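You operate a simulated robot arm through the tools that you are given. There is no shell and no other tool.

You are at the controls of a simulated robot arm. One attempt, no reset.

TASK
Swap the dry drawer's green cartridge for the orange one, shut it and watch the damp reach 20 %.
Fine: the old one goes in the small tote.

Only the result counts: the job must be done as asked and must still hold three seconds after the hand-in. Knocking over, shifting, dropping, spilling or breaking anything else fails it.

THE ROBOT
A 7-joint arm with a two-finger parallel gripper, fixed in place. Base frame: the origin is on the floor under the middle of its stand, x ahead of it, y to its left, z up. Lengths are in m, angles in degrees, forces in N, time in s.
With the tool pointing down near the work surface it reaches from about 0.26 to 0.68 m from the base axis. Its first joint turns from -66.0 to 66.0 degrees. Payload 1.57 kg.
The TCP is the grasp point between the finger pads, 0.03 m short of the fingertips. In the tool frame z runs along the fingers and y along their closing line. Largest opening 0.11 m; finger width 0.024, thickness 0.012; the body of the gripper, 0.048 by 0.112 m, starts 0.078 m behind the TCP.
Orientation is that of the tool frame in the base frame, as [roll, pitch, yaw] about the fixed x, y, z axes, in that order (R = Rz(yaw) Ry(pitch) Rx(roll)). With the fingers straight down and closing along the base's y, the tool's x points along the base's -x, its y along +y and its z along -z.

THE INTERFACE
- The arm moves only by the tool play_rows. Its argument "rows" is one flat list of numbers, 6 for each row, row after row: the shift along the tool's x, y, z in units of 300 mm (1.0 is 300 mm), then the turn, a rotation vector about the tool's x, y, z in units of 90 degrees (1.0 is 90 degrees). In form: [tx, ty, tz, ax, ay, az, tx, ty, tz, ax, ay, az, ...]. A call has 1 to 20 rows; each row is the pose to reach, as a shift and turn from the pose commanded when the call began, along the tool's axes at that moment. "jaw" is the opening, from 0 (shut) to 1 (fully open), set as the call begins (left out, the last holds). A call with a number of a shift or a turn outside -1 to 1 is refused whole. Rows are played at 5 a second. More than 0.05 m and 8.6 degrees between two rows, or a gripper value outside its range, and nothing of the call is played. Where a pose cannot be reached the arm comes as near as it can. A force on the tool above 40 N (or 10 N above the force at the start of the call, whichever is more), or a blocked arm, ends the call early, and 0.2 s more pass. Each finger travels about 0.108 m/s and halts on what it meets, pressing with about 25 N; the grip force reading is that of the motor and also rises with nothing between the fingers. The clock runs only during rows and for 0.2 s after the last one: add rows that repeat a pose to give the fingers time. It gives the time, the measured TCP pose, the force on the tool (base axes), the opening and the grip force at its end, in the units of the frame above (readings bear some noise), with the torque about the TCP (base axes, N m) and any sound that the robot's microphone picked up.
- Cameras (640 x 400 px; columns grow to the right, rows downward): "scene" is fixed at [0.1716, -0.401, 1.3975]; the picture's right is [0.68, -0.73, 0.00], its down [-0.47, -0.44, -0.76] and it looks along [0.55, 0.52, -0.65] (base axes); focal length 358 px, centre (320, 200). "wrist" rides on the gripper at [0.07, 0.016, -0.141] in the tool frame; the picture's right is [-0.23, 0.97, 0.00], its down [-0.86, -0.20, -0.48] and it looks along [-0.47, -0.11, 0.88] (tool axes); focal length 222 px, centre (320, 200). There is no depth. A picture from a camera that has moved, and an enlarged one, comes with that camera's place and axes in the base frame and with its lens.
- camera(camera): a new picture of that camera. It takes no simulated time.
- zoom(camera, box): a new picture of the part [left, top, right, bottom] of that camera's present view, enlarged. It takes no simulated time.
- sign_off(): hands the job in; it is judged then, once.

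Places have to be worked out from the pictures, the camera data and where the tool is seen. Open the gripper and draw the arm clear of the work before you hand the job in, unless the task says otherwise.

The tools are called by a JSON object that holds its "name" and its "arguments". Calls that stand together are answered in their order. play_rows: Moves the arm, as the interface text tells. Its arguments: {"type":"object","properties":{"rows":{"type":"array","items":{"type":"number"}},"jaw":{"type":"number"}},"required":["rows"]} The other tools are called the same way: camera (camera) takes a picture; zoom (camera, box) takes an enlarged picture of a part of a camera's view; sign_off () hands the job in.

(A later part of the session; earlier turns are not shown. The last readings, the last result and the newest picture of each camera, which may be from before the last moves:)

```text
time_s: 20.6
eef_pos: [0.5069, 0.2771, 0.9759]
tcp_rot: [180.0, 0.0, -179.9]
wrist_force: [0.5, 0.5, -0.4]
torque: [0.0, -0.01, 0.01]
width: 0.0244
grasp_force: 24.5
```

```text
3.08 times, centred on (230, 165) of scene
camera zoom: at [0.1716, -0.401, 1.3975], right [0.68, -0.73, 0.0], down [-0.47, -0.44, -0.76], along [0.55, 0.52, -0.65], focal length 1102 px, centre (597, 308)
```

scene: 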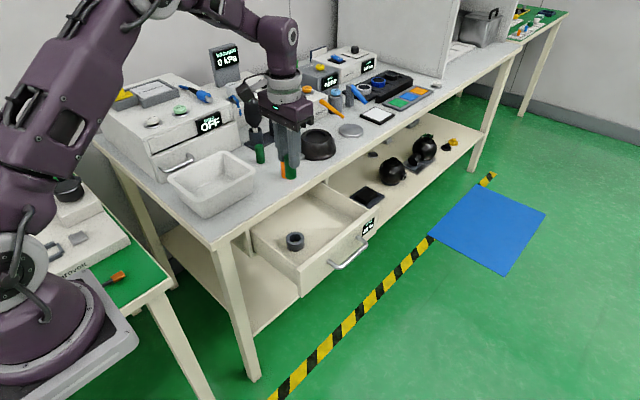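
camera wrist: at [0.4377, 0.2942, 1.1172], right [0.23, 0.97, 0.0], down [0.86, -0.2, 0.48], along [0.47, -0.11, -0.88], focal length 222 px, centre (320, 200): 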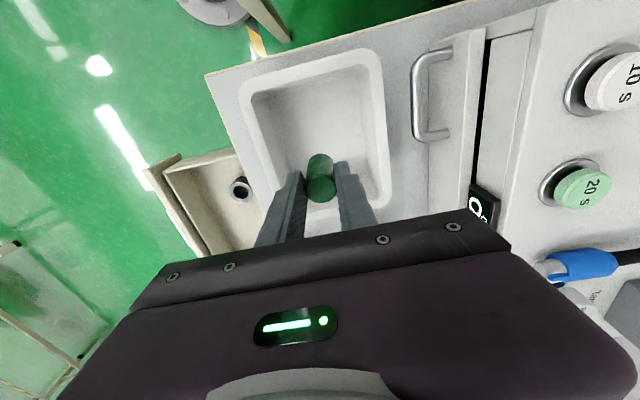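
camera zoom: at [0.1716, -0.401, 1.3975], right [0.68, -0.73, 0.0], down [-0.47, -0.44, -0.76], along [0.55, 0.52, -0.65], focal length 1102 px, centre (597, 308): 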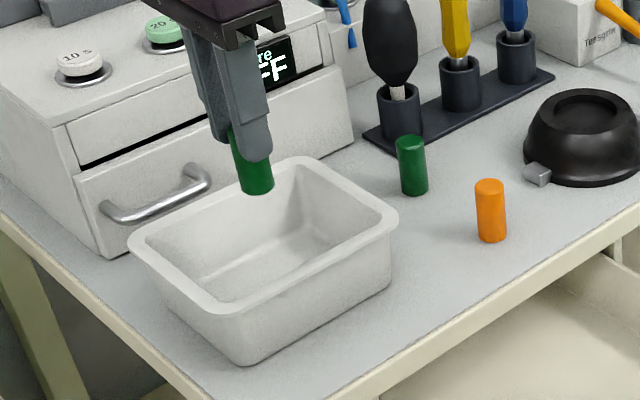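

The cartridge is over the tote's middle. I'll lower it until its bottom is just above the tote floor.

{"name": "play_rows", "arguments": {"rows": [0, 0, 0.1, 0, 0, 0, 0, 0, 0.2, 0, 0, 0, 0, 0, 0.28, 0, 0, 0, 0, 0, 0.32, 0, 0, 0, 0, 0, 0.345, 0, 0, 0, 0, 0, 0.345, 0, 0, 0]}}

{"name": "camera", "arguments": {"camera": "wrist"}}

{"name": "zoom", "arguments": {"camera": "scene", "box": [150, 100, 310, 230]}}

```text
time_s: 22.0
eef_pos: [0.5066, 0.2773, 0.8724]
tcp_rot: [179.8, 0.1, 179.9]
wrist_force: [-3.2, -0.9, 15.5]
torque: [0.15, 0.19, 0.04]
width: 0.0244
grasp_force: 25.1
```

```text
taken
camera wrist: at [0.4365, 0.2942, 1.013], right [0.23, 0.97, 0.0], down [0.85, -0.2, 0.48], along [0.47, -0.11, -0.88], focal length 222 px, centre (320, 200)
```

wrist: 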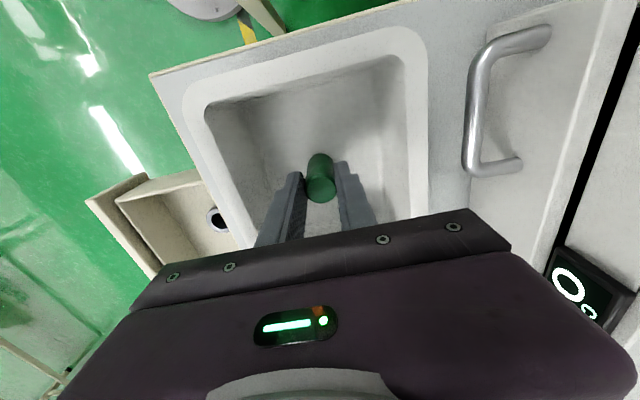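

```text
3.08 times, centred on (230, 165) of scene
camera zoom: at [0.1713, -0.4012, 1.3975], right [0.68, -0.73, 0.0], down [-0.47, -0.44, -0.76], along [0.55, 0.52, -0.65], focal length 1102 px, centre (597, 308)
```

zoom: 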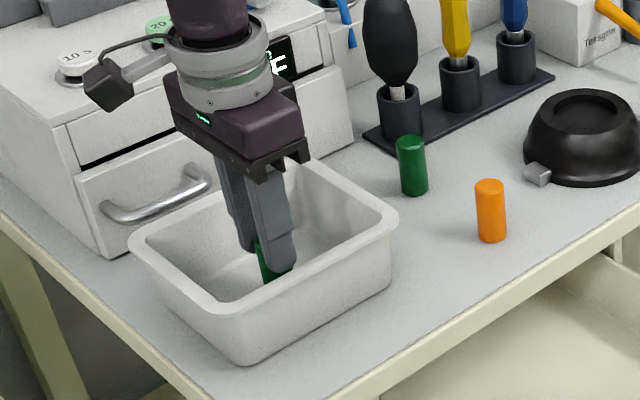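

The 15 N upward force shows the cartridge is standing on the tote floor. I'll ease up 1 mm and open the jaw modestly.

{"name": "play_rows", "arguments": {"rows": [0, 0, -0.004, 0, 0, 0, 0, 0, -0.004, 0, 0, 0]}}

{"name": "play_rows", "arguments": {"rows": [0, 0, 0, 0, 0, 0, 0, 0, 0, 0, 0, 0, 0, 0, 0, 0, 0, 0], "jaw": 0.42}}

{"name": "camera", "arguments": {"camera": "wrist"}}

```text
time_s: 22.6
eef_pos: [0.5064, 0.2762, 0.8709]
tcp_rot: [180.0, 0.1, -180.0]
wrist_force: [-0.3, 0.1, 0.1]
torque: [-0.01, -0.03, 0.01]
width: 0.0246
grasp_force: 25.5
```

```text
time_s: 23.4
eef_pos: [0.5066, 0.2781, 0.8731]
tcp_rot: [180.0, 0.0, -180.0]
wrist_force: [0.6, 0.4, 0.0]
torque: [0.01, 0.05, 0.03]
width: 0.0465
grasp_force: 0.0
```

```text
taken
camera wrist: at [0.4367, 0.2943, 1.0134], right [0.23, 0.97, 0.0], down [0.86, -0.2, 0.48], along [0.47, -0.11, -0.88], focal length 222 px, centre (320, 200)
```

wrist: 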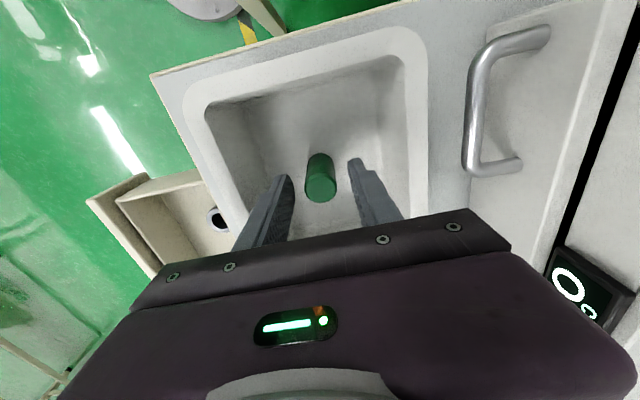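

The old green cartridge stands released in the tote. I'll rise clear, then move toward orange with the tool yawed about 17° so a tilt can extend the reach, because orange is at about 0.72 m radius.

{"name": "play_rows", "arguments": {"rows": [0, 0, -0.1, 0, 0, 0, 0, 0, -0.25, 0, 0, 0, 0, 0, -0.4, 0, 0, 0, 0, 0, -0.46, 0, 0, 0, 0, 0, -0.46, 0, 0, 0]}}

{"name": "play_rows", "arguments": {"rows": [-0.094, -0.073, 0, 0, 0, -0.048, -0.188, -0.147, 0, 0, 0, -0.096, -0.283, -0.22, 0, 0, 0, -0.143, -0.377, -0.293, 0, 0, 0, -0.191, -0.377, -0.293, 0, 0, 0, -0.191], "jaw": 0.5}}

{"name": "camera", "arguments": {"camera": "wrist"}}

{"name": "camera", "arguments": {"camera": "scene"}}

```text
time_s: 24.6
eef_pos: [0.5078, 0.2771, 1.0119]
tcp_rot: [180.0, 0.0, -180.0]
wrist_force: [-0.1, 0.2, -0.4]
torque: [-0.04, -0.01, 0.0]
width: 0.046
grasp_force: 0.1
```

```text
time_s: 25.8
eef_pos: [0.6192, 0.1894, 1.0125]
tcp_rot: [-180.0, 0.0, -162.7]
wrist_force: [-0.4, 0.6, -0.8]
torque: [0.0, -0.01, 0.0]
width: 0.0549
grasp_force: 0.0
```

```text
taken
camera wrist: at [0.5484, 0.1853, 1.153], right [-0.07, 1.0, 0.0], down [0.88, 0.06, 0.48], along [0.48, 0.03, -0.88], focal length 222 px, centre (320, 200)
```

wrist: 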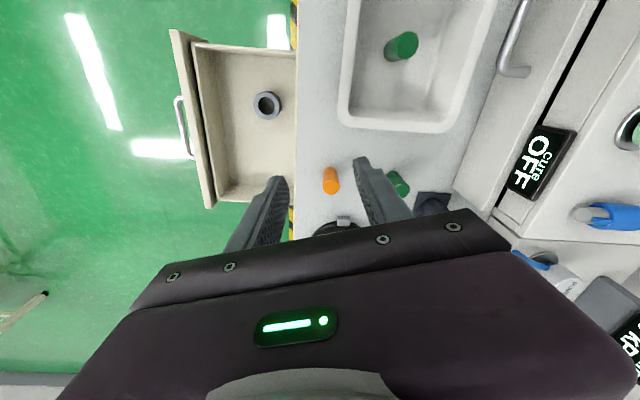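

```text
taken
```

scene: 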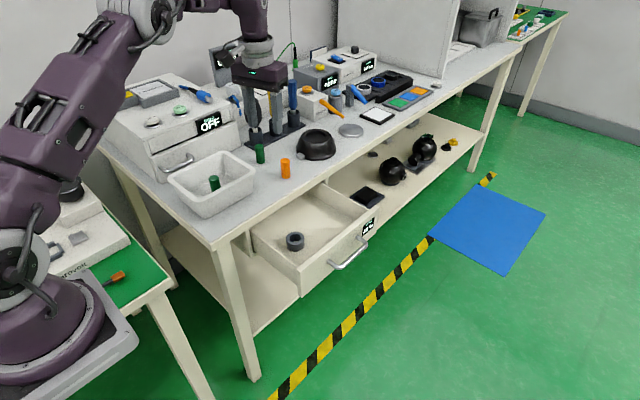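

Now I'll zoom in on orange from this pose to refine its position.

{"name": "zoom", "arguments": {"camera": "wrist", "box": [250, 100, 430, 240]}}

{"name": "zoom", "arguments": {"camera": "scene", "box": [230, 110, 350, 200]}}

```text
2.86 times, centred on (340, 170) of wrist
camera zoom: at [0.5484, 0.1853, 1.153], right [-0.07, 1.0, 0.0], down [0.88, 0.06, 0.48], along [0.48, 0.03, -0.88], focal length 635 px, centre (263, 286)
```

zoom: 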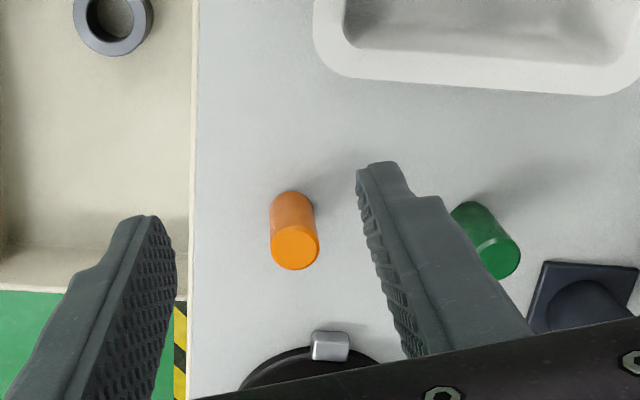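

```text
4.44 times, centred on (290, 155) of scene
camera zoom: at [0.1716, -0.4011, 1.3975], right [0.68, -0.73, 0.0], down [-0.47, -0.44, -0.76], along [0.55, 0.52, -0.65], focal length 1592 px, centre (453, 400)
```

zoom: 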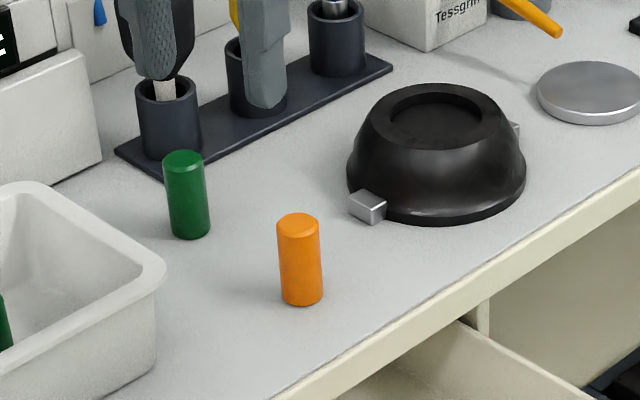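

Orange is refined to (0.687, 0.2125), standing from z 0.80 to 0.854. I'll tilt the tool 20° outward while moving to hover above it, and check that the arm reaches the pose.

{"name": "play_rows", "arguments": {"rows": [-0.05, 0.0015, 0, 0, -0.074, 0, -0.1, 0.003, 0.03, 0, -0.148, 0, -0.16, 0.0045, 0.1, 0, -0.222, 0, -0.2187, 0.006, 0.2, 0, -0.222, 0, -0.2187, 0.006, 0.275, 0, -0.222, 0, -0.2187, 0.006, 0.275, 0, -0.222, 0], "jaw": 0.5}}

{"name": "camera", "arguments": {"camera": "wrist"}}

{"name": "camera", "arguments": {"camera": "scene"}}

```text
time_s: 27.2
eef_pos: [0.6823, 0.2105, 0.9289]
tcp_rot: [179.9, 20.1, -162.8]
wrist_force: [0.4, -0.4, 0.1]
torque: [0.01, -0.01, 0.03]
width: 0.055
grasp_force: 0.0
```

```text
taken
camera wrist: at [0.569, 0.1933, 1.0372], right [-0.08, 0.99, 0.08], down [0.67, 0.0, 0.74], along [0.74, 0.11, -0.67], focal length 222 px, centre (320, 200)
```

wrist: 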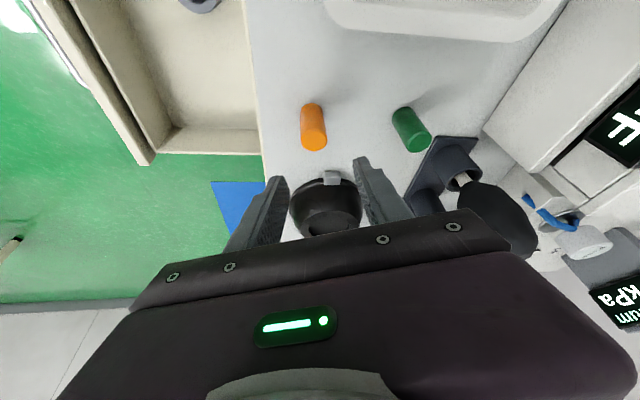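

```text
taken
```

scene: 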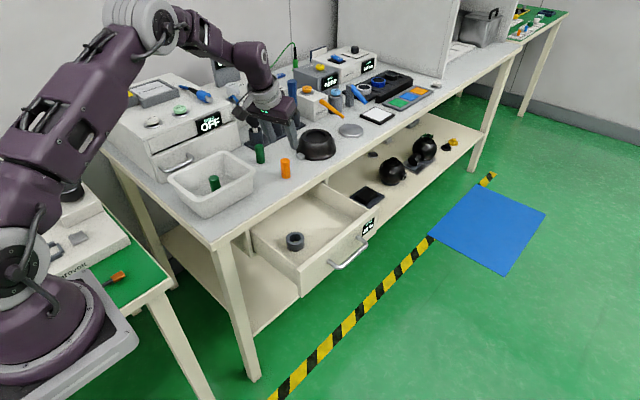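

The pose is reached exactly. I'll zoom to check alignment before lowering.

{"name": "zoom", "arguments": {"camera": "wrist", "box": [230, 80, 410, 230]}}

{"name": "zoom", "arguments": {"camera": "scene", "box": [230, 90, 350, 190]}}

```text
2.67 times, centred on (320, 155) of wrist
camera zoom: at [0.569, 0.1933, 1.0372], right [-0.08, 0.99, 0.08], down [0.67, 0.0, 0.74], along [0.74, 0.11, -0.67], focal length 592 px, centre (320, 320)
```

zoom: 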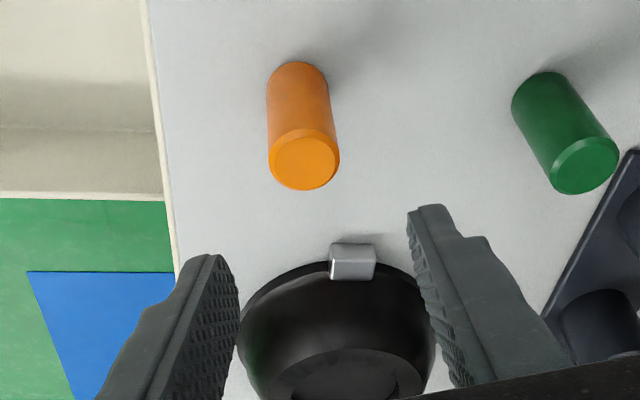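

```text
4.00 times, centred on (290, 140) of scene
camera zoom: at [0.1716, -0.401, 1.3975], right [0.68, -0.73, 0.0], down [-0.47, -0.44, -0.76], along [0.55, 0.52, -0.65], focal length 1433 px, centre (440, 440)
```

zoom: 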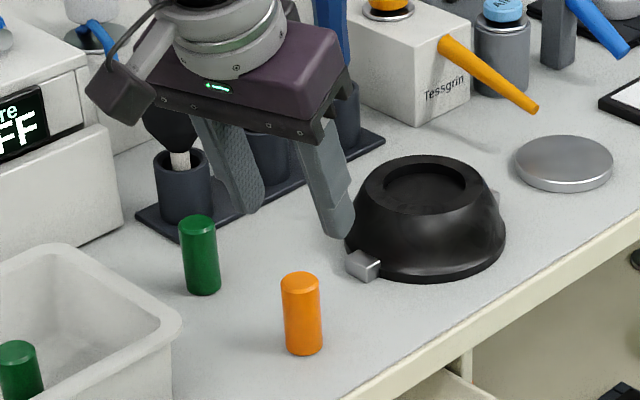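

Projection of orange matches within 2 px, so the alignment is good. I'll lower vertically so the fingertips straddle its upper 24 mm.

{"name": "play_rows", "arguments": {"rows": [0.02, 0, 0.055, 0, 0, 0, 0.04, 0, 0.11, 0, 0, 0, 0.06, 0, 0.165, 0, 0, 0, 0.0764, 0, 0.21, 0, 0, 0, 0.0764, 0, 0.21, 0, 0, 0]}}

{"name": "zoom", "arguments": {"camera": "wrist", "box": [230, 80, 410, 230]}}

{"name": "zoom", "arguments": {"camera": "scene", "box": [230, 90, 350, 190]}}

```text
time_s: 28.4
eef_pos: [0.6816, 0.2115, 0.8626]
tcp_rot: [-180.0, 20.0, -162.7]
wrist_force: [-0.1, 0.0, 0.5]
torque: [-0.01, 0.02, -0.02]
width: 0.0552
grasp_force: 0.2
```

```text
2.67 times, centred on (320, 155) of wrist
camera zoom: at [0.567, 0.193, 0.9712], right [-0.08, 0.99, 0.08], down [0.67, 0.0, 0.74], along [0.74, 0.11, -0.67], focal length 592 px, centre (320, 320)
```

zoom: 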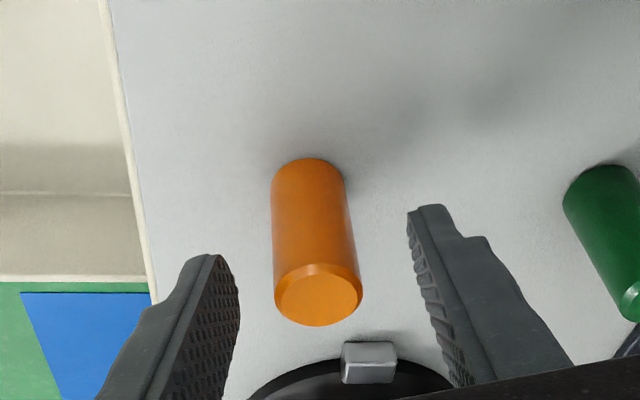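

```text
4.00 times, centred on (290, 140) of scene
camera zoom: at [0.1716, -0.401, 1.3975], right [0.68, -0.73, 0.0], down [-0.47, -0.44, -0.76], along [0.55, 0.52, -0.65], focal length 1433 px, centre (440, 440)
```

zoom: 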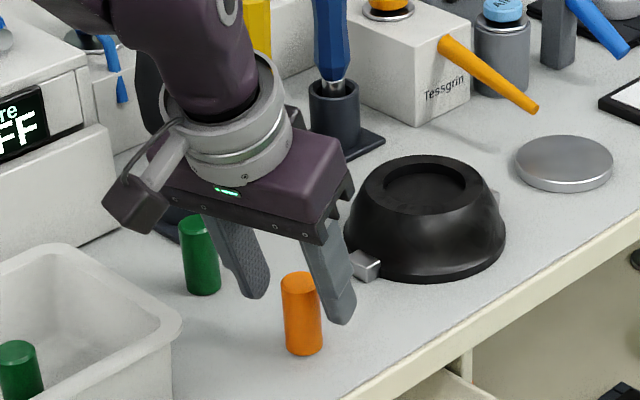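

The fingers straddle orange with about 1–2 mm of offset. I'll trim that and close.

{"name": "play_rows", "arguments": {"rows": [0, -0.0045, 0, 0, 0, 0, 0, -0.0045, 0, 0, 0, 0, 0, -0.0045, 0, 0, 0, 0, 0, -0.0045, 0, 0, 0, 0], "jaw": 0.0}}

{"name": "zoom", "arguments": {"camera": "wrist", "box": [230, 80, 410, 230]}}

{"name": "zoom", "arguments": {"camera": "scene", "box": [230, 90, 350, 190]}}

```text
time_s: 29.4
eef_pos: [0.6819, 0.2093, 0.8629]
tcp_rot: [-180.0, 20.0, -162.8]
wrist_force: [-0.3, -0.1, 2.7]
torque: [-0.01, 0.0, -0.01]
width: 0.0246
grasp_force: 25.4
```

```text
2.67 times, centred on (320, 155) of wrist
camera zoom: at [0.568, 0.1917, 0.9713], right [-0.08, 0.99, 0.08], down [0.67, 0.0, 0.74], along [0.74, 0.11, -0.67], focal length 592 px, centre (320, 320)
```

zoom: 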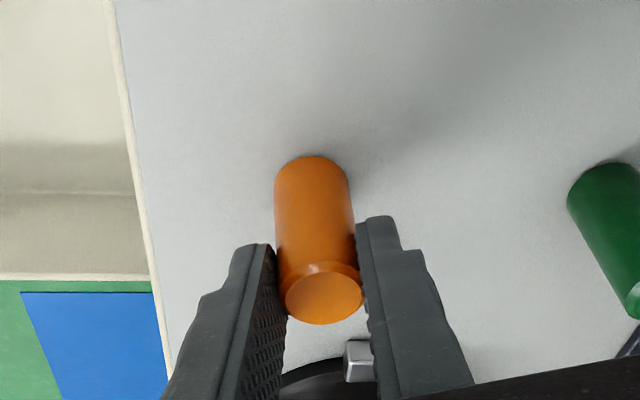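

```text
4.00 times, centred on (290, 140) of scene
camera zoom: at [0.1716, -0.401, 1.3975], right [0.68, -0.73, 0.0], down [-0.47, -0.44, -0.76], along [0.55, 0.52, -0.65], focal length 1433 px, centre (440, 440)
```

zoom: 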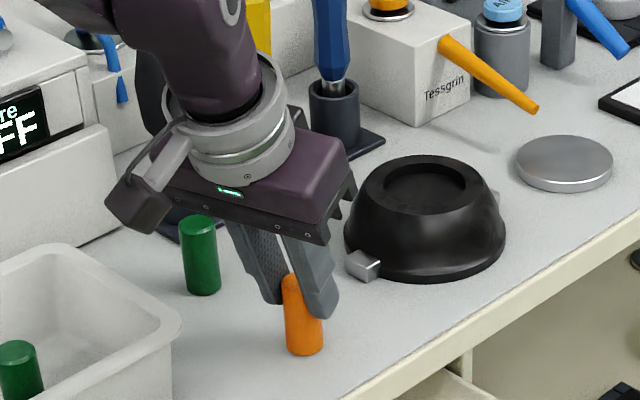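

Orange is gripped at 24.6 mm and upright. I'll lift it straight up 10 cm.

{"name": "play_rows", "arguments": {"rows": [-0.012, 0, -0.031, 0, 0, 0, -0.04, 0, -0.11, 0, 0, 0, -0.075, 0, -0.205, 0, 0, 0, -0.114, 0, -0.313, 0, 0, 0, -0.114, 0, -0.313, 0, 0, 0]}}

{"name": "zoom", "arguments": {"camera": "wrist", "box": [230, 80, 410, 230]}}

{"name": "zoom", "arguments": {"camera": "scene", "box": [230, 70, 350, 190]}}

```text
time_s: 30.6
eef_pos: [0.6823, 0.2106, 0.9614]
tcp_rot: [179.9, 20.0, -162.8]
wrist_force: [0.0, 0.9, -0.9]
torque: [0.02, 0.0, 0.01]
width: 0.0245
grasp_force: 24.9
```

```text
2.67 times, centred on (320, 155) of wrist
camera zoom: at [0.5688, 0.1921, 1.0696], right [-0.08, 0.99, 0.08], down [0.67, 0.0, 0.74], along [0.74, 0.11, -0.67], focal length 592 px, centre (320, 320)
```

zoom: 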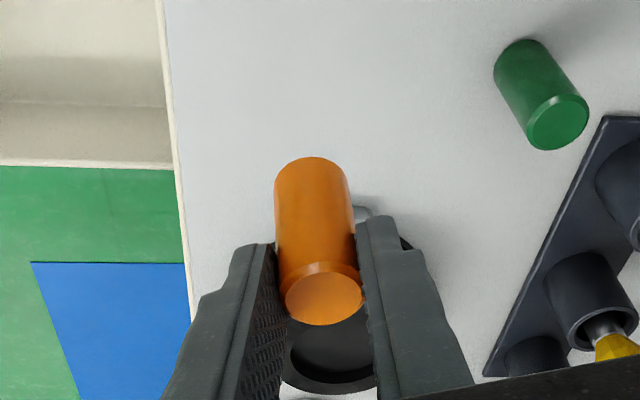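

```text
3.33 times, centred on (290, 130) of scene
camera zoom: at [0.1716, -0.401, 1.3975], right [0.68, -0.73, 0.0], down [-0.47, -0.44, -0.76], along [0.55, 0.52, -0.65], focal length 1194 px, centre (420, 433)
```

zoom: 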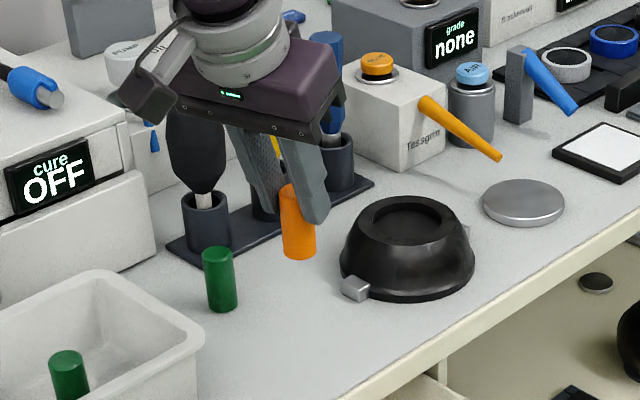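

Orange is held with no slip, its axis about 7 mm outward of the TCP. I'll carry it over to the holder at (0.597, 0.091) with the same tilt and stop well above.

{"name": "play_rows", "arguments": {"rows": [0.0964, -0.0743, -0.0351, 0, 0, 0, 0.1928, -0.1487, -0.0702, 0, 0, 0, 0.2893, -0.223, -0.1052, 0, 0, 0, 0.3857, -0.2973, -0.1403, 0, 0, 0, 0.4313, -0.2973, -0.015, 0, 0, 0, 0.4769, -0.2973, 0.1103, 0, 0, 0, 0.4769, -0.2973, 0.1103, 0, 0, 0]}}

{"name": "zoom", "arguments": {"camera": "wrist", "box": [230, 80, 410, 230]}}

{"name": "zoom", "arguments": {"camera": "scene", "box": [230, 130, 370, 270]}}

```text
time_s: 32.2
eef_pos: [0.5902, 0.0891, 0.8803]
tcp_rot: [-180.0, 19.9, -162.8]
wrist_force: [-0.3, -0.1, -0.9]
torque: [-0.02, -0.01, -0.01]
width: 0.0
grasp_force: 23.2
```

```text
2.67 times, centred on (320, 155) of wrist
camera zoom: at [0.477, 0.0715, 0.9897], right [-0.08, 0.99, 0.08], down [0.67, 0.0, 0.74], along [0.74, 0.11, -0.67], focal length 592 px, centre (320, 320)
```

zoom: 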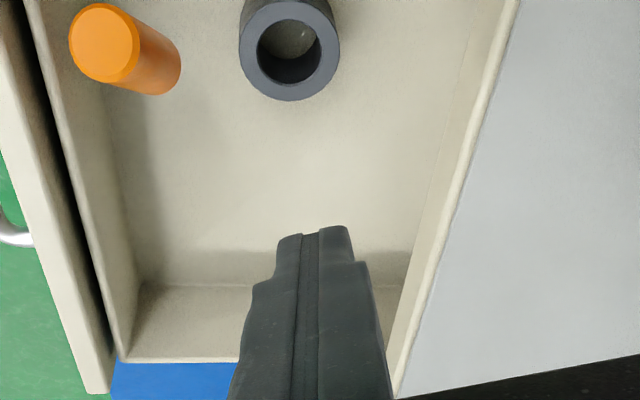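

```text
2.86 times, centred on (300, 200) of scene
camera zoom: at [0.1716, -0.401, 1.3975], right [0.68, -0.73, 0.0], down [-0.47, -0.44, -0.76], along [0.55, 0.52, -0.65], focal length 1024 px, centre (377, 200)
```

zoom: 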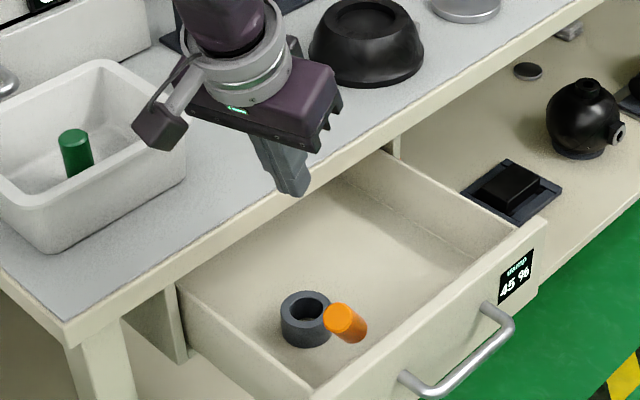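

Orange slipped from the grip on the way: the jaw reads 0 and the cartridge now lies inside the open drawer, beside the holder. I'll look closely at how it rests before doing anything.

{"name": "zoom", "arguments": {"camera": "wrist", "box": [200, 40, 380, 140]}}

{"name": "zoom", "arguments": {"camera": "scene", "box": [280, 220, 340, 265]}}

{"name": "camera", "arguments": {"camera": "scene"}}

{"name": "camera", "arguments": {"camera": "wrist"}}

```text
3.56 times, centred on (290, 90) of wrist
camera zoom: at [0.477, 0.0715, 0.9897], right [-0.08, 0.99, 0.08], down [0.67, 0.0, 0.74], along [0.74, 0.11, -0.67], focal length 790 px, centre (427, 591)
```

zoom: 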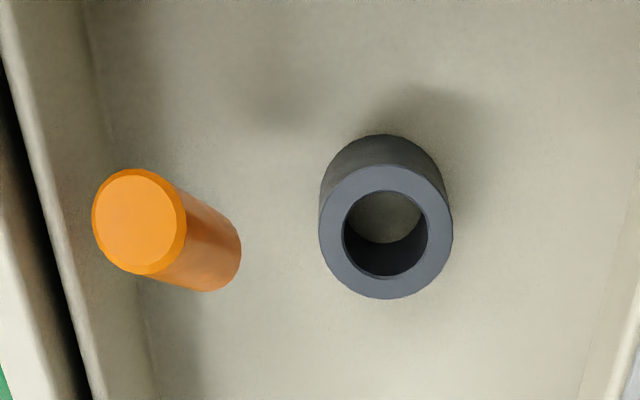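

```text
8.89 times, centred on (310, 242) of scene
camera zoom: at [0.1716, -0.401, 1.3975], right [0.68, -0.73, 0.0], down [-0.47, -0.44, -0.76], along [0.55, 0.52, -0.65], focal length 3184 px, centre (409, -178)
```

zoom: 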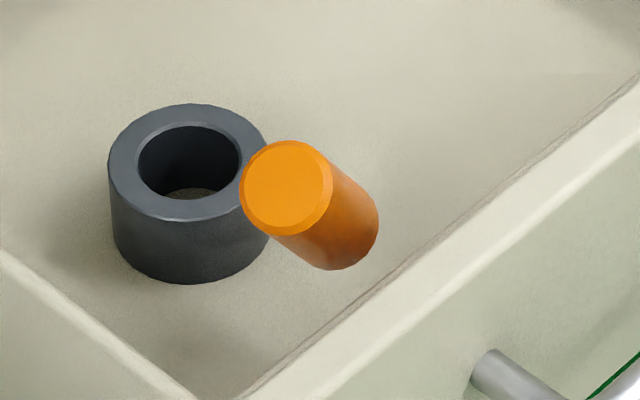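

```text
taken
```

scene: 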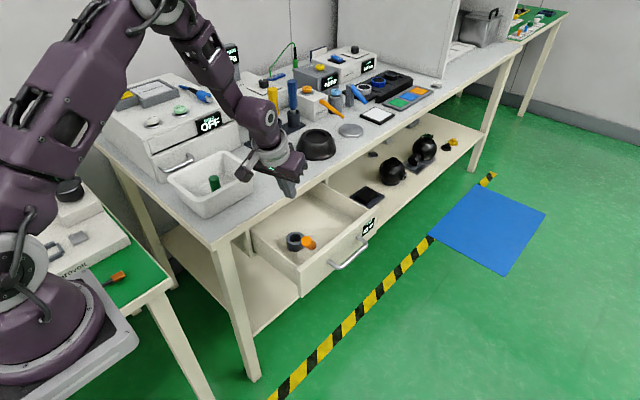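

```text
taken
camera wrist: at [0.477, 0.0715, 0.9897], right [-0.08, 0.99, 0.08], down [0.67, 0.0, 0.74], along [0.74, 0.11, -0.67], focal length 222 px, centre (320, 200)
```

wrist: 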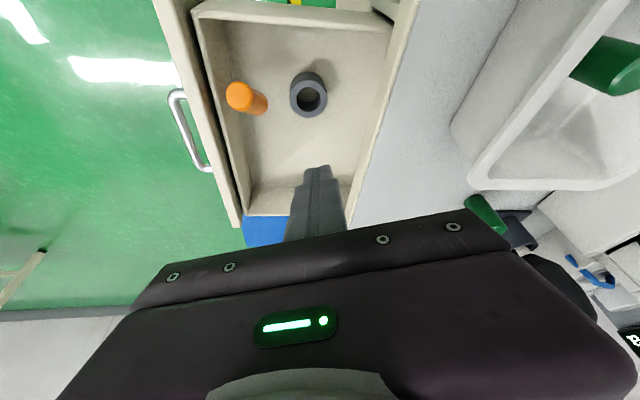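

Triangulating both ends of orange puts it at z≈0.73–0.77 with nothing under it, so it's still falling in this frozen frame. I'll let a second pass without moving the arm, then look.

{"name": "play_rows", "arguments": {"rows": [0, 0, 0, 0, 0, 0, 0, 0, 0, 0, 0, 0, 0, 0, 0, 0, 0, 0, 0, 0, 0, 0, 0, 0, 0, 0, 0, 0, 0, 0]}}

{"name": "camera", "arguments": {"camera": "wrist"}}

{"name": "camera", "arguments": {"camera": "scene"}}

{"name": "zoom", "arguments": {"camera": "scene", "box": [240, 190, 380, 300]}}

```text
time_s: 33.4
eef_pos: [0.5913, 0.0891, 0.8831]
tcp_rot: [-180.0, 20.0, -162.8]
wrist_force: [-0.9, -0.7, 0.6]
torque: [-0.02, -0.02, -0.03]
width: 0.0
grasp_force: 21.3
```

```text
taken
camera wrist: at [0.477, 0.0715, 0.99], right [-0.08, 0.99, 0.08], down [0.67, 0.0, 0.74], along [0.74, 0.11, -0.67], focal length 222 px, centre (320, 200)
```

wrist: 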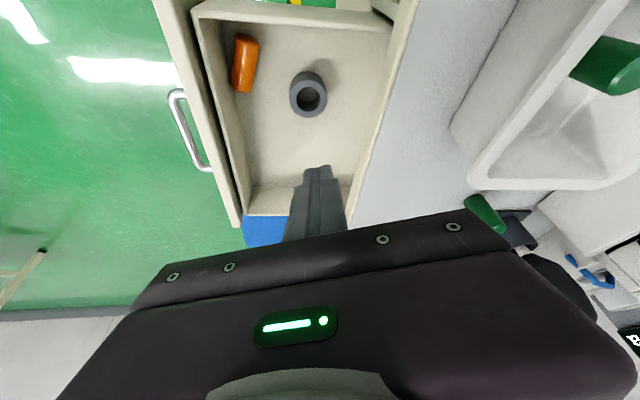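

```text
taken
```

scene: 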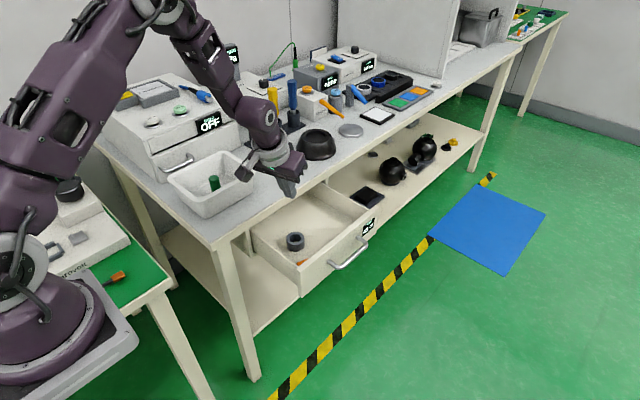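

```text
3.64 times, centred on (310, 245) of scene
camera zoom: at [0.1716, -0.401, 1.3975], right [0.68, -0.73, 0.0], down [-0.47, -0.44, -0.76], along [0.55, 0.52, -0.65], focal length 1303 px, centre (356, 36)
```

zoom: 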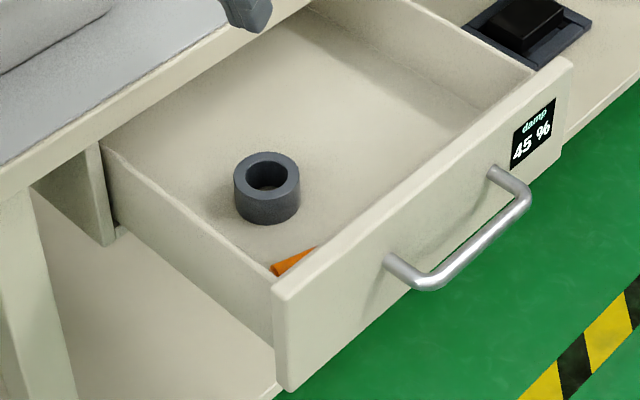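

Orange came to rest lying on the drawer floor by the front wall, so it's recoverable. I'll zoom for its pose.

{"name": "zoom", "arguments": {"camera": "wrist", "box": [180, 0, 340, 130]}}

{"name": "zoom", "arguments": {"camera": "scene", "box": [285, 225, 345, 270]}}

```text
3.08 times, centred on (260, 65) of wrist
camera zoom: at [0.477, 0.0715, 0.99], right [-0.08, 0.99, 0.08], down [0.67, 0.0, 0.74], along [0.74, 0.11, -0.67], focal length 684 px, centre (505, 615)
```

zoom: 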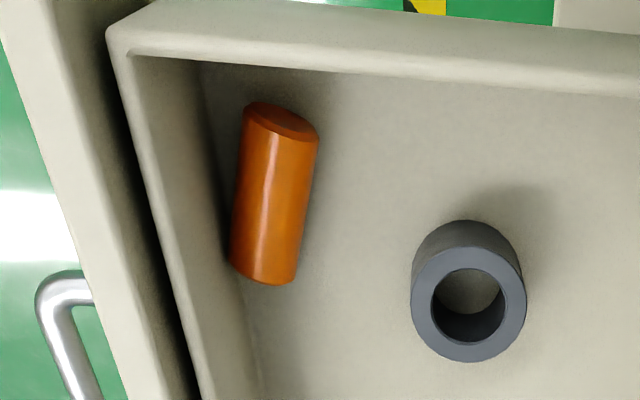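

```text
8.89 times, centred on (315, 248) of scene
camera zoom: at [0.1716, -0.401, 1.3975], right [0.68, -0.73, 0.0], down [-0.47, -0.44, -0.76], along [0.55, 0.52, -0.65], focal length 3184 px, centre (364, -222)
```

zoom: 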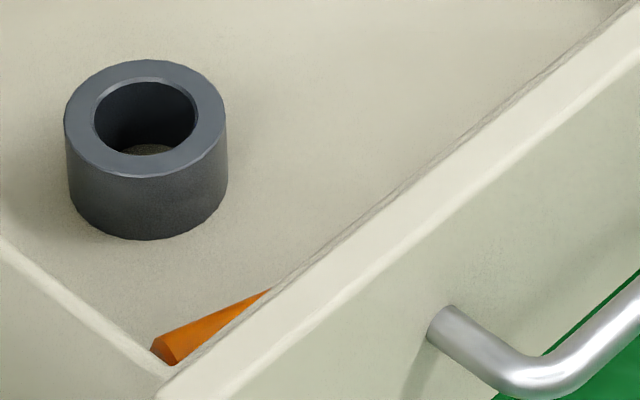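

Orange lies with its axis running from about (0.544, 0.022) to (0.592, 0.008), nearly against the drawer's front wall. I need to roll it off the wall, pick it up, stand it upright and re-grip it. First I'll bring the tool back to vertical, above everything.

{"name": "play_rows", "arguments": {"rows": [0, 0, -0.05, 0, 0.074, 0, 0, 0, -0.1, 0, 0.148, 0, 0, 0, -0.15, 0, 0.222, 0, 0, 0, -0.15, 0, 0.222, 0]}}

{"name": "camera", "arguments": {"camera": "wrist"}}

```text
time_s: 34.4
eef_pos: [0.5771, 0.0824, 0.9244]
tcp_rot: [-180.0, -0.1, -162.8]
wrist_force: [1.0, -0.6, 0.4]
torque: [-0.01, 0.04, 0.01]
width: 0.0
grasp_force: 21.7
```

```text
taken
camera wrist: at [0.5057, 0.0783, 1.0654], right [-0.07, 1.0, 0.0], down [0.88, 0.06, 0.48], along [0.48, 0.03, -0.88], focal length 222 px, centre (320, 200)
```

wrist: 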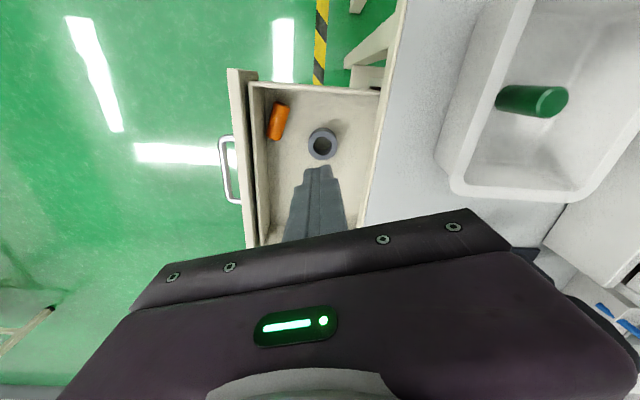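

Next I'll turn the tool so its closing line is square to the lying cartridge, and move to above it at z≈0.85.

{"name": "play_rows", "arguments": {"rows": [0.019, -0.041, 0, 0, 0, 0.075, 0.038, -0.082, 0, 0, 0, 0.15, 0.057, -0.123, 0.06, 0, 0, 0.225, 0.077, -0.164, 0.13, 0, 0, 0.3, 0.0956, -0.2056, 0.19, 0, 0, 0.372, 0.0956, -0.2056, 0.2467, 0, 0, 0.372, 0.0956, -0.2056, 0.2467, 0, 0, 0.372]}}

{"name": "camera", "arguments": {"camera": "wrist"}}

{"name": "zoom", "arguments": {"camera": "wrist", "box": [220, 50, 420, 230]}}

{"name": "zoom", "arguments": {"camera": "scene", "box": [240, 170, 380, 290]}}

```text
time_s: 36.0
eef_pos: [0.5671, 0.0162, 0.8495]
tcp_rot: [-179.9, 0.0, 163.8]
wrist_force: [-0.4, -0.3, 0.7]
torque: [0.01, 0.0, 0.02]
width: 0.0002
grasp_force: 21.0
```

```text
taken
camera wrist: at [0.5047, 0.052, 0.9901], right [0.49, 0.87, 0.0], down [0.76, -0.43, 0.48], along [0.42, -0.23, -0.88], focal length 222 px, centre (320, 200)
```

wrist: 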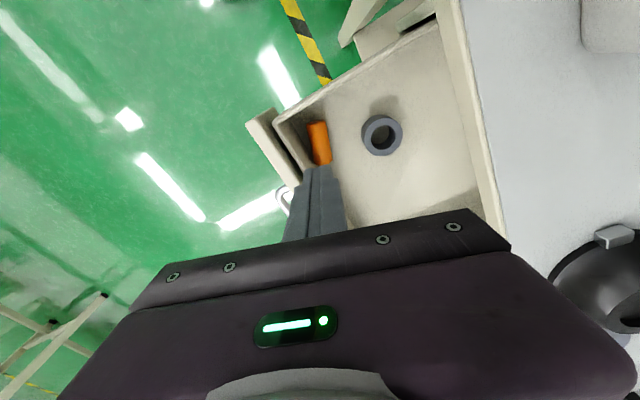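

```text
2.22 times, centred on (320, 140) of wrist
camera zoom: at [0.5047, 0.052, 0.9901], right [0.49, 0.87, 0.0], down [0.76, -0.43, 0.48], along [0.42, -0.23, -0.88], focal length 494 px, centre (320, 333)
```

zoom: 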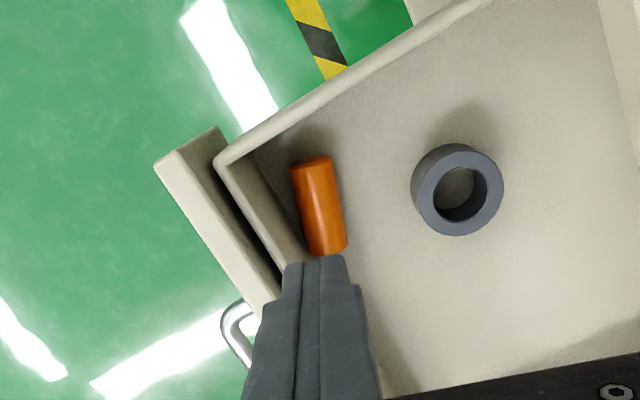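

```text
3.33 times, centred on (310, 230) of scene
camera zoom: at [0.1716, -0.401, 1.3975], right [0.68, -0.73, 0.0], down [-0.47, -0.44, -0.76], along [0.55, 0.52, -0.65], focal length 1194 px, centre (353, 100)
```

zoom: 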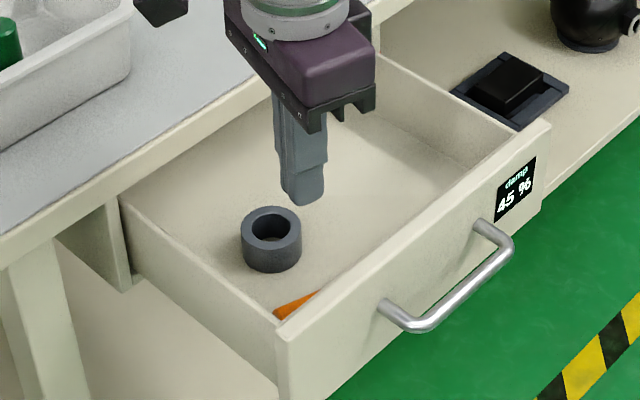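

The cartridge centre is refined to (0.570, 0.0155), with about 8 mm between it and the front wall. I'll lower the closed fingertips to just above its top so I can roll it away from the wall.

{"name": "play_rows", "arguments": {"rows": [-0.013, 0.002, 0.1, 0, 0, 0, -0.013, 0.002, 0.2, 0, 0, 0, -0.013, 0.002, 0.28, 0, 0, 0, -0.013, 0.002, 0.332, 0, 0, 0, -0.013, 0.002, 0.332, 0, 0, 0]}}

{"name": "zoom", "arguments": {"camera": "wrist", "box": [240, 90, 400, 230]}}

{"name": "zoom", "arguments": {"camera": "scene", "box": [260, 190, 360, 270]}}

```text
time_s: 37.2
eef_pos: [0.5701, 0.0148, 0.7503]
tcp_rot: [180.0, 0.0, 163.8]
wrist_force: [-0.6, 0.0, 0.8]
torque: [0.01, 0.02, -0.01]
width: 0.0001
grasp_force: 21.3
```

```text
2.86 times, centred on (320, 160) of wrist
camera zoom: at [0.5083, 0.0501, 0.8915], right [0.49, 0.87, 0.0], down [0.77, -0.43, 0.48], along [0.42, -0.23, -0.88], focal length 635 px, centre (320, 314)
```

zoom: 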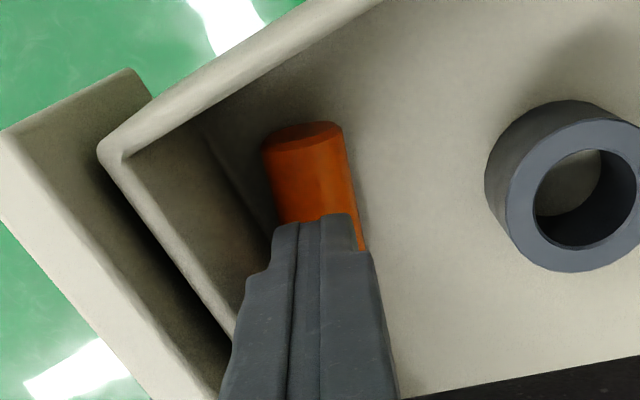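

```text
5.00 times, centred on (310, 230) of scene
camera zoom: at [0.1716, -0.401, 1.3975], right [0.68, -0.73, 0.0], down [-0.47, -0.44, -0.76], along [0.55, 0.52, -0.65], focal length 1791 px, centre (370, 50)
```

zoom: 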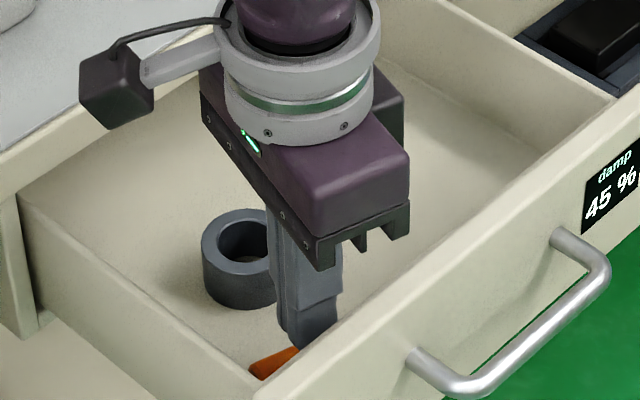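

The tips are just above the cartridge. I'll lower in small steps and watch for contact.

{"name": "play_rows", "arguments": {"rows": [0, 0, 0.01, 0, 0, 0, 0, 0, 0.02, 0, 0, 0, 0, 0, 0.02, 0, 0, 0]}}

{"name": "play_rows", "arguments": {"rows": [0, 0, 0.003, 0, 0, 0, 0, 0, 0.005, 0, 0, 0]}}

```text
time_s: 38.0
eef_pos: [0.5714, 0.0143, 0.7451]
tcp_rot: [180.0, 0.1, 163.8]
wrist_force: [0.5, -0.8, 0.1]
torque: [-0.02, 0.02, -0.02]
width: 0.0
grasp_force: 21.6
```

```text
time_s: 38.6
eef_pos: [0.5706, 0.0156, 0.7434]
tcp_rot: [-180.0, 0.0, 163.8]
wrist_force: [-0.5, 0.0, -0.2]
torque: [-0.02, -0.01, -0.02]
width: 0.0002
grasp_force: 22.0
```

No contact yet at TCP z 0.743, so I'll keep stepping down about 1 mm at a time.

{"name": "play_rows", "arguments": {"rows": [0, 0, 0.003, 0, 0, 0, 0, 0, 0.005, 0, 0, 0]}}

{"name": "play_rows", "arguments": {"rows": [0, 0, 0.003, 0, 0, 0, 0, 0, 0.005, 0, 0, 0]}}

```text
time_s: 39.2
eef_pos: [0.5725, 0.0146, 0.7417]
tcp_rot: [-180.0, 0.0, 163.9]
wrist_force: [-0.4, 0.3, 0.5]
torque: [0.01, -0.02, 0.0]
width: 0.0
grasp_force: 21.4
```

```text
time_s: 39.8
eef_pos: [0.5711, 0.0143, 0.7407]
tcp_rot: [-179.9, 0.1, 163.8]
wrist_force: [0.2, -0.7, -0.1]
torque: [0.0, 0.01, 0.0]
width: 0.0001
grasp_force: 21.0
```

{"name": "zoom", "arguments": {"camera": "wrist", "box": [260, 110, 380, 210]}}

{"name": "play_rows", "arguments": {"rows": [0, 0, 0.003, 0, 0, 0, 0, 0, 0.006, 0, 0, 0]}}

```text
4.00 times, centred on (320, 160) of wrist
camera zoom: at [0.5084, 0.0508, 0.8812], right [0.49, 0.87, 0.0], down [0.77, -0.43, 0.48], along [0.42, -0.23, -0.88], focal length 888 px, centre (320, 360)
```

zoom: 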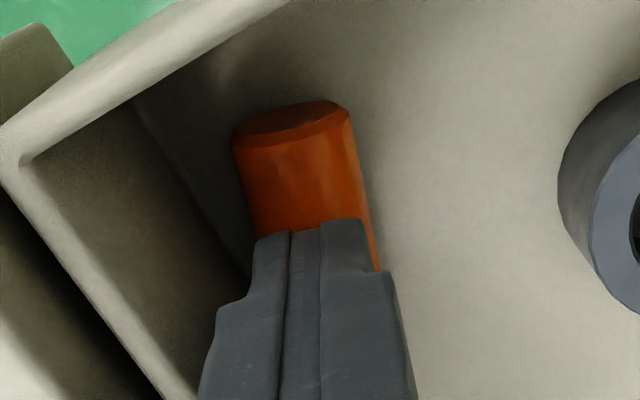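

```text
time_s: 40.4
eef_pos: [0.5699, 0.0152, 0.7388]
tcp_rot: [-179.9, 0.0, 163.7]
wrist_force: [-2.4, 0.1, 5.7]
torque: [0.04, 0.04, -0.03]
width: 0.0
grasp_force: 22.1
```

Contact came at 5.7 N, so the cartridge top is at z≈0.709 and the drawer floor at about 0.684. Now I'll roll it away from the wall by moving 20 mm along +y_tool, slowly.

{"name": "play_rows", "arguments": {"rows": [0, 0.012, 0, 0, 0, 0, 0, 0.024, 0, 0, 0, 0, 0, 0.036, 0, 0, 0, 0, 0, 0.048, 0, 0, 0, 0, 0, 0.06, 0, 0, 0, 0, 0, 0.06, 0, 0, 0, 0]}}

{"name": "zoom", "arguments": {"camera": "wrist", "box": [240, 90, 400, 230]}}

```text
time_s: 41.8
eef_pos: [0.5754, 0.0332, 0.7386]
tcp_rot: [-180.0, 0.0, 163.8]
wrist_force: [0.9, -0.6, 6.0]
torque: [-0.05, -0.01, 0.02]
width: 0.0002
grasp_force: 21.3
```

```text
2.86 times, centred on (320, 160) of wrist
camera zoom: at [0.5138, 0.0685, 0.8789], right [0.49, 0.87, 0.0], down [0.77, -0.43, 0.48], along [0.42, -0.23, -0.88], focal length 635 px, centre (320, 314)
```

zoom: 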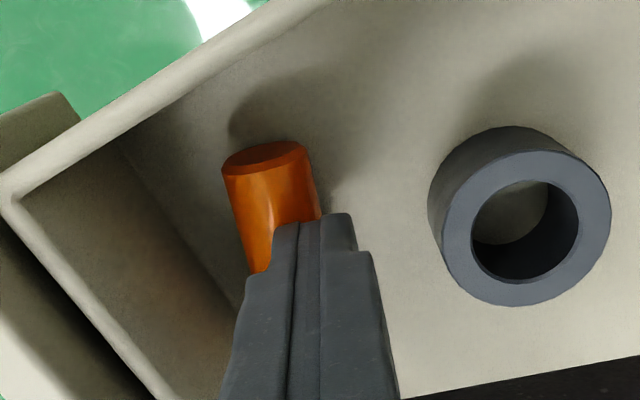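

It's rolling as intended, with about 18 mm clear of the wall now. I'll reposition on top once and roll it about 5 mm further.

{"name": "play_rows", "arguments": {"rows": [0, 0, -0.02, 0, 0, 0, 0, -0.02, -0.02, 0, 0, 0, 0, -0.04, -0.02, 0, 0, 0, 0, -0.04, -0.008, 0, 0, 0, 0, -0.04, 0, 0, 0, 0, 0, -0.028, 0, 0, 0, 0, 0, -0.016, 0, 0, 0, 0, 0, -0.005, 0, 0, 0, 0, 0, -0.005, 0, 0, 0, 0]}}

{"name": "zoom", "arguments": {"camera": "wrist", "box": [240, 90, 400, 230]}}

```text
time_s: 43.8
eef_pos: [0.5765, 0.0317, 0.7383]
tcp_rot: [180.0, 0.0, 163.8]
wrist_force: [0.1, -0.4, 2.8]
torque: [0.0, 0.0, 0.03]
width: 0.0
grasp_force: 22.1
```

```text
2.86 times, centred on (320, 160) of wrist
camera zoom: at [0.5132, 0.0671, 0.8792], right [0.49, 0.87, 0.0], down [0.77, -0.43, 0.48], along [0.42, -0.23, -0.88], focal length 635 px, centre (320, 314)
```

zoom: 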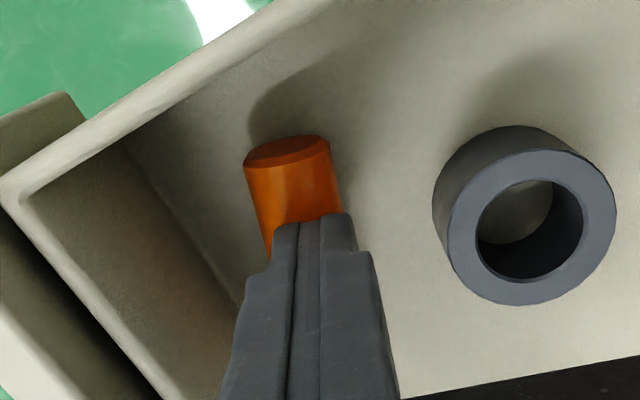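

It has moved further off the wall. I'll lift off gently and look at the resulting pose.

{"name": "play_rows", "arguments": {"rows": [0, 0, -0.02, 0, 0, 0, 0, 0, -0.1, 0, 0, 0, 0, 0, -0.22, 0, 0, 0, 0, 0, -0.35, 0, 0, 0, 0, 0, -0.35, 0, 0, 0]}}

{"name": "zoom", "arguments": {"camera": "wrist", "box": [220, 70, 420, 230]}}

{"name": "zoom", "arguments": {"camera": "scene", "box": [260, 190, 360, 270]}}

```text
time_s: 45.0
eef_pos: [0.573, 0.0306, 0.8445]
tcp_rot: [-180.0, 0.0, 163.8]
wrist_force: [-0.7, -0.4, 0.2]
torque: [0.02, -0.02, 0.0]
width: 0.0
grasp_force: 21.1
```

```text
2.50 times, centred on (320, 150) of wrist
camera zoom: at [0.5116, 0.0661, 0.9852], right [0.49, 0.87, 0.0], down [0.77, -0.43, 0.48], along [0.42, -0.23, -0.88], focal length 555 px, centre (320, 325)
```

zoom: 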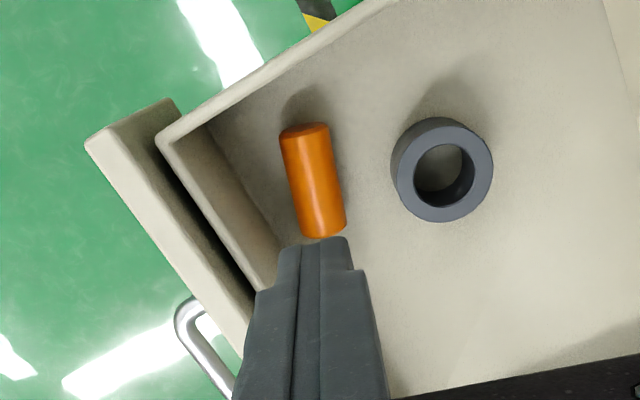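

```text
5.00 times, centred on (310, 230) of scene
camera zoom: at [0.1716, -0.401, 1.3975], right [0.68, -0.73, 0.0], down [-0.47, -0.44, -0.76], along [0.55, 0.52, -0.65], focal length 1791 px, centre (370, 50)
```

zoom: 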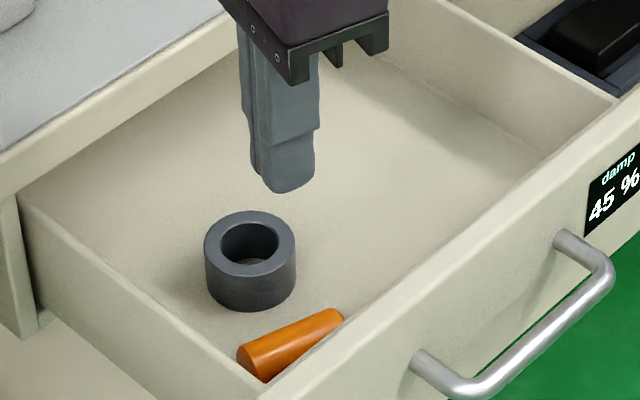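

The cartridge now runs from (0.549, 0.036) to (0.600, 0.0195), but a finger on the wall side would have only 2 mm to spare. I'll roll it about 5 mm further the same way, then lift off again.

{"name": "play_rows", "arguments": {"rows": [0, -0.02, 0.1, 0, 0, 0.0233, 0, -0.02, 0.2, 0, 0, 0.0233, 0, -0.02, 0.29, 0, 0, 0.0233, 0, -0.02, 0.335, 0, 0, 0.0233, 0, -0.02, 0.351, 0, 0, 0.0233, 0, -0.006, 0.351, 0, 0, 0.0233, 0, 0.006, 0.351, 0, 0, 0.0233, 0, 0.017, 0.351, 0, 0, 0.0233, 0, 0.017, 0.351, 0, 0, 0.0233, 0, 0.017, 0.33, 0, 0, 0.0233, 0, 0.017, 0.25, 0, 0, 0.0233, 0, 0.017, 0.13, 0, 0, 0.0233, 0, 0.017, 0, 0, 0, 0.0233, 0, 0.017, 0, 0, 0, 0.0233]}}

{"name": "zoom", "arguments": {"camera": "wrist", "box": [220, 70, 420, 230]}}

{"name": "zoom", "arguments": {"camera": "scene", "box": [260, 190, 360, 270]}}

```text
time_s: 48.0
eef_pos: [0.5758, 0.0364, 0.8428]
tcp_rot: [180.0, 0.0, 161.7]
wrist_force: [-0.5, 0.2, 0.6]
torque: [0.0, 0.02, -0.01]
width: 0.0
grasp_force: 21.5
```

```text
2.50 times, centred on (320, 150) of wrist
camera zoom: at [0.5149, 0.0743, 0.984], right [0.52, 0.85, 0.0], down [0.75, -0.46, 0.48], along [0.41, -0.25, -0.88], focal length 555 px, centre (320, 325)
```

zoom: 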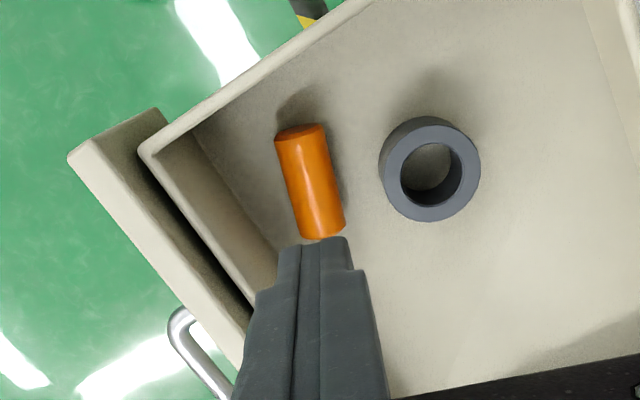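

```text
5.00 times, centred on (310, 230) of scene
camera zoom: at [0.1716, -0.401, 1.3975], right [0.68, -0.73, 0.0], down [-0.47, -0.44, -0.76], along [0.55, 0.52, -0.65], focal length 1791 px, centre (370, 50)
```

zoom: 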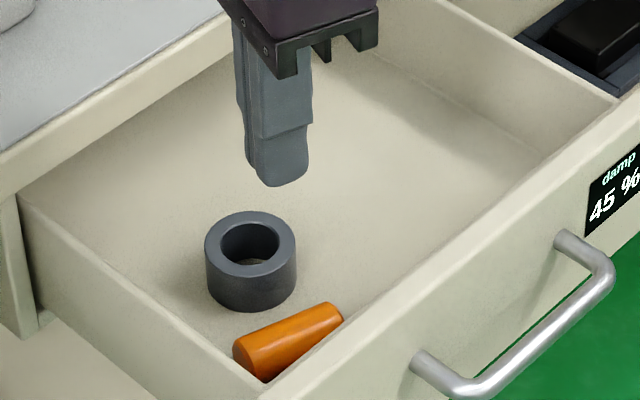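

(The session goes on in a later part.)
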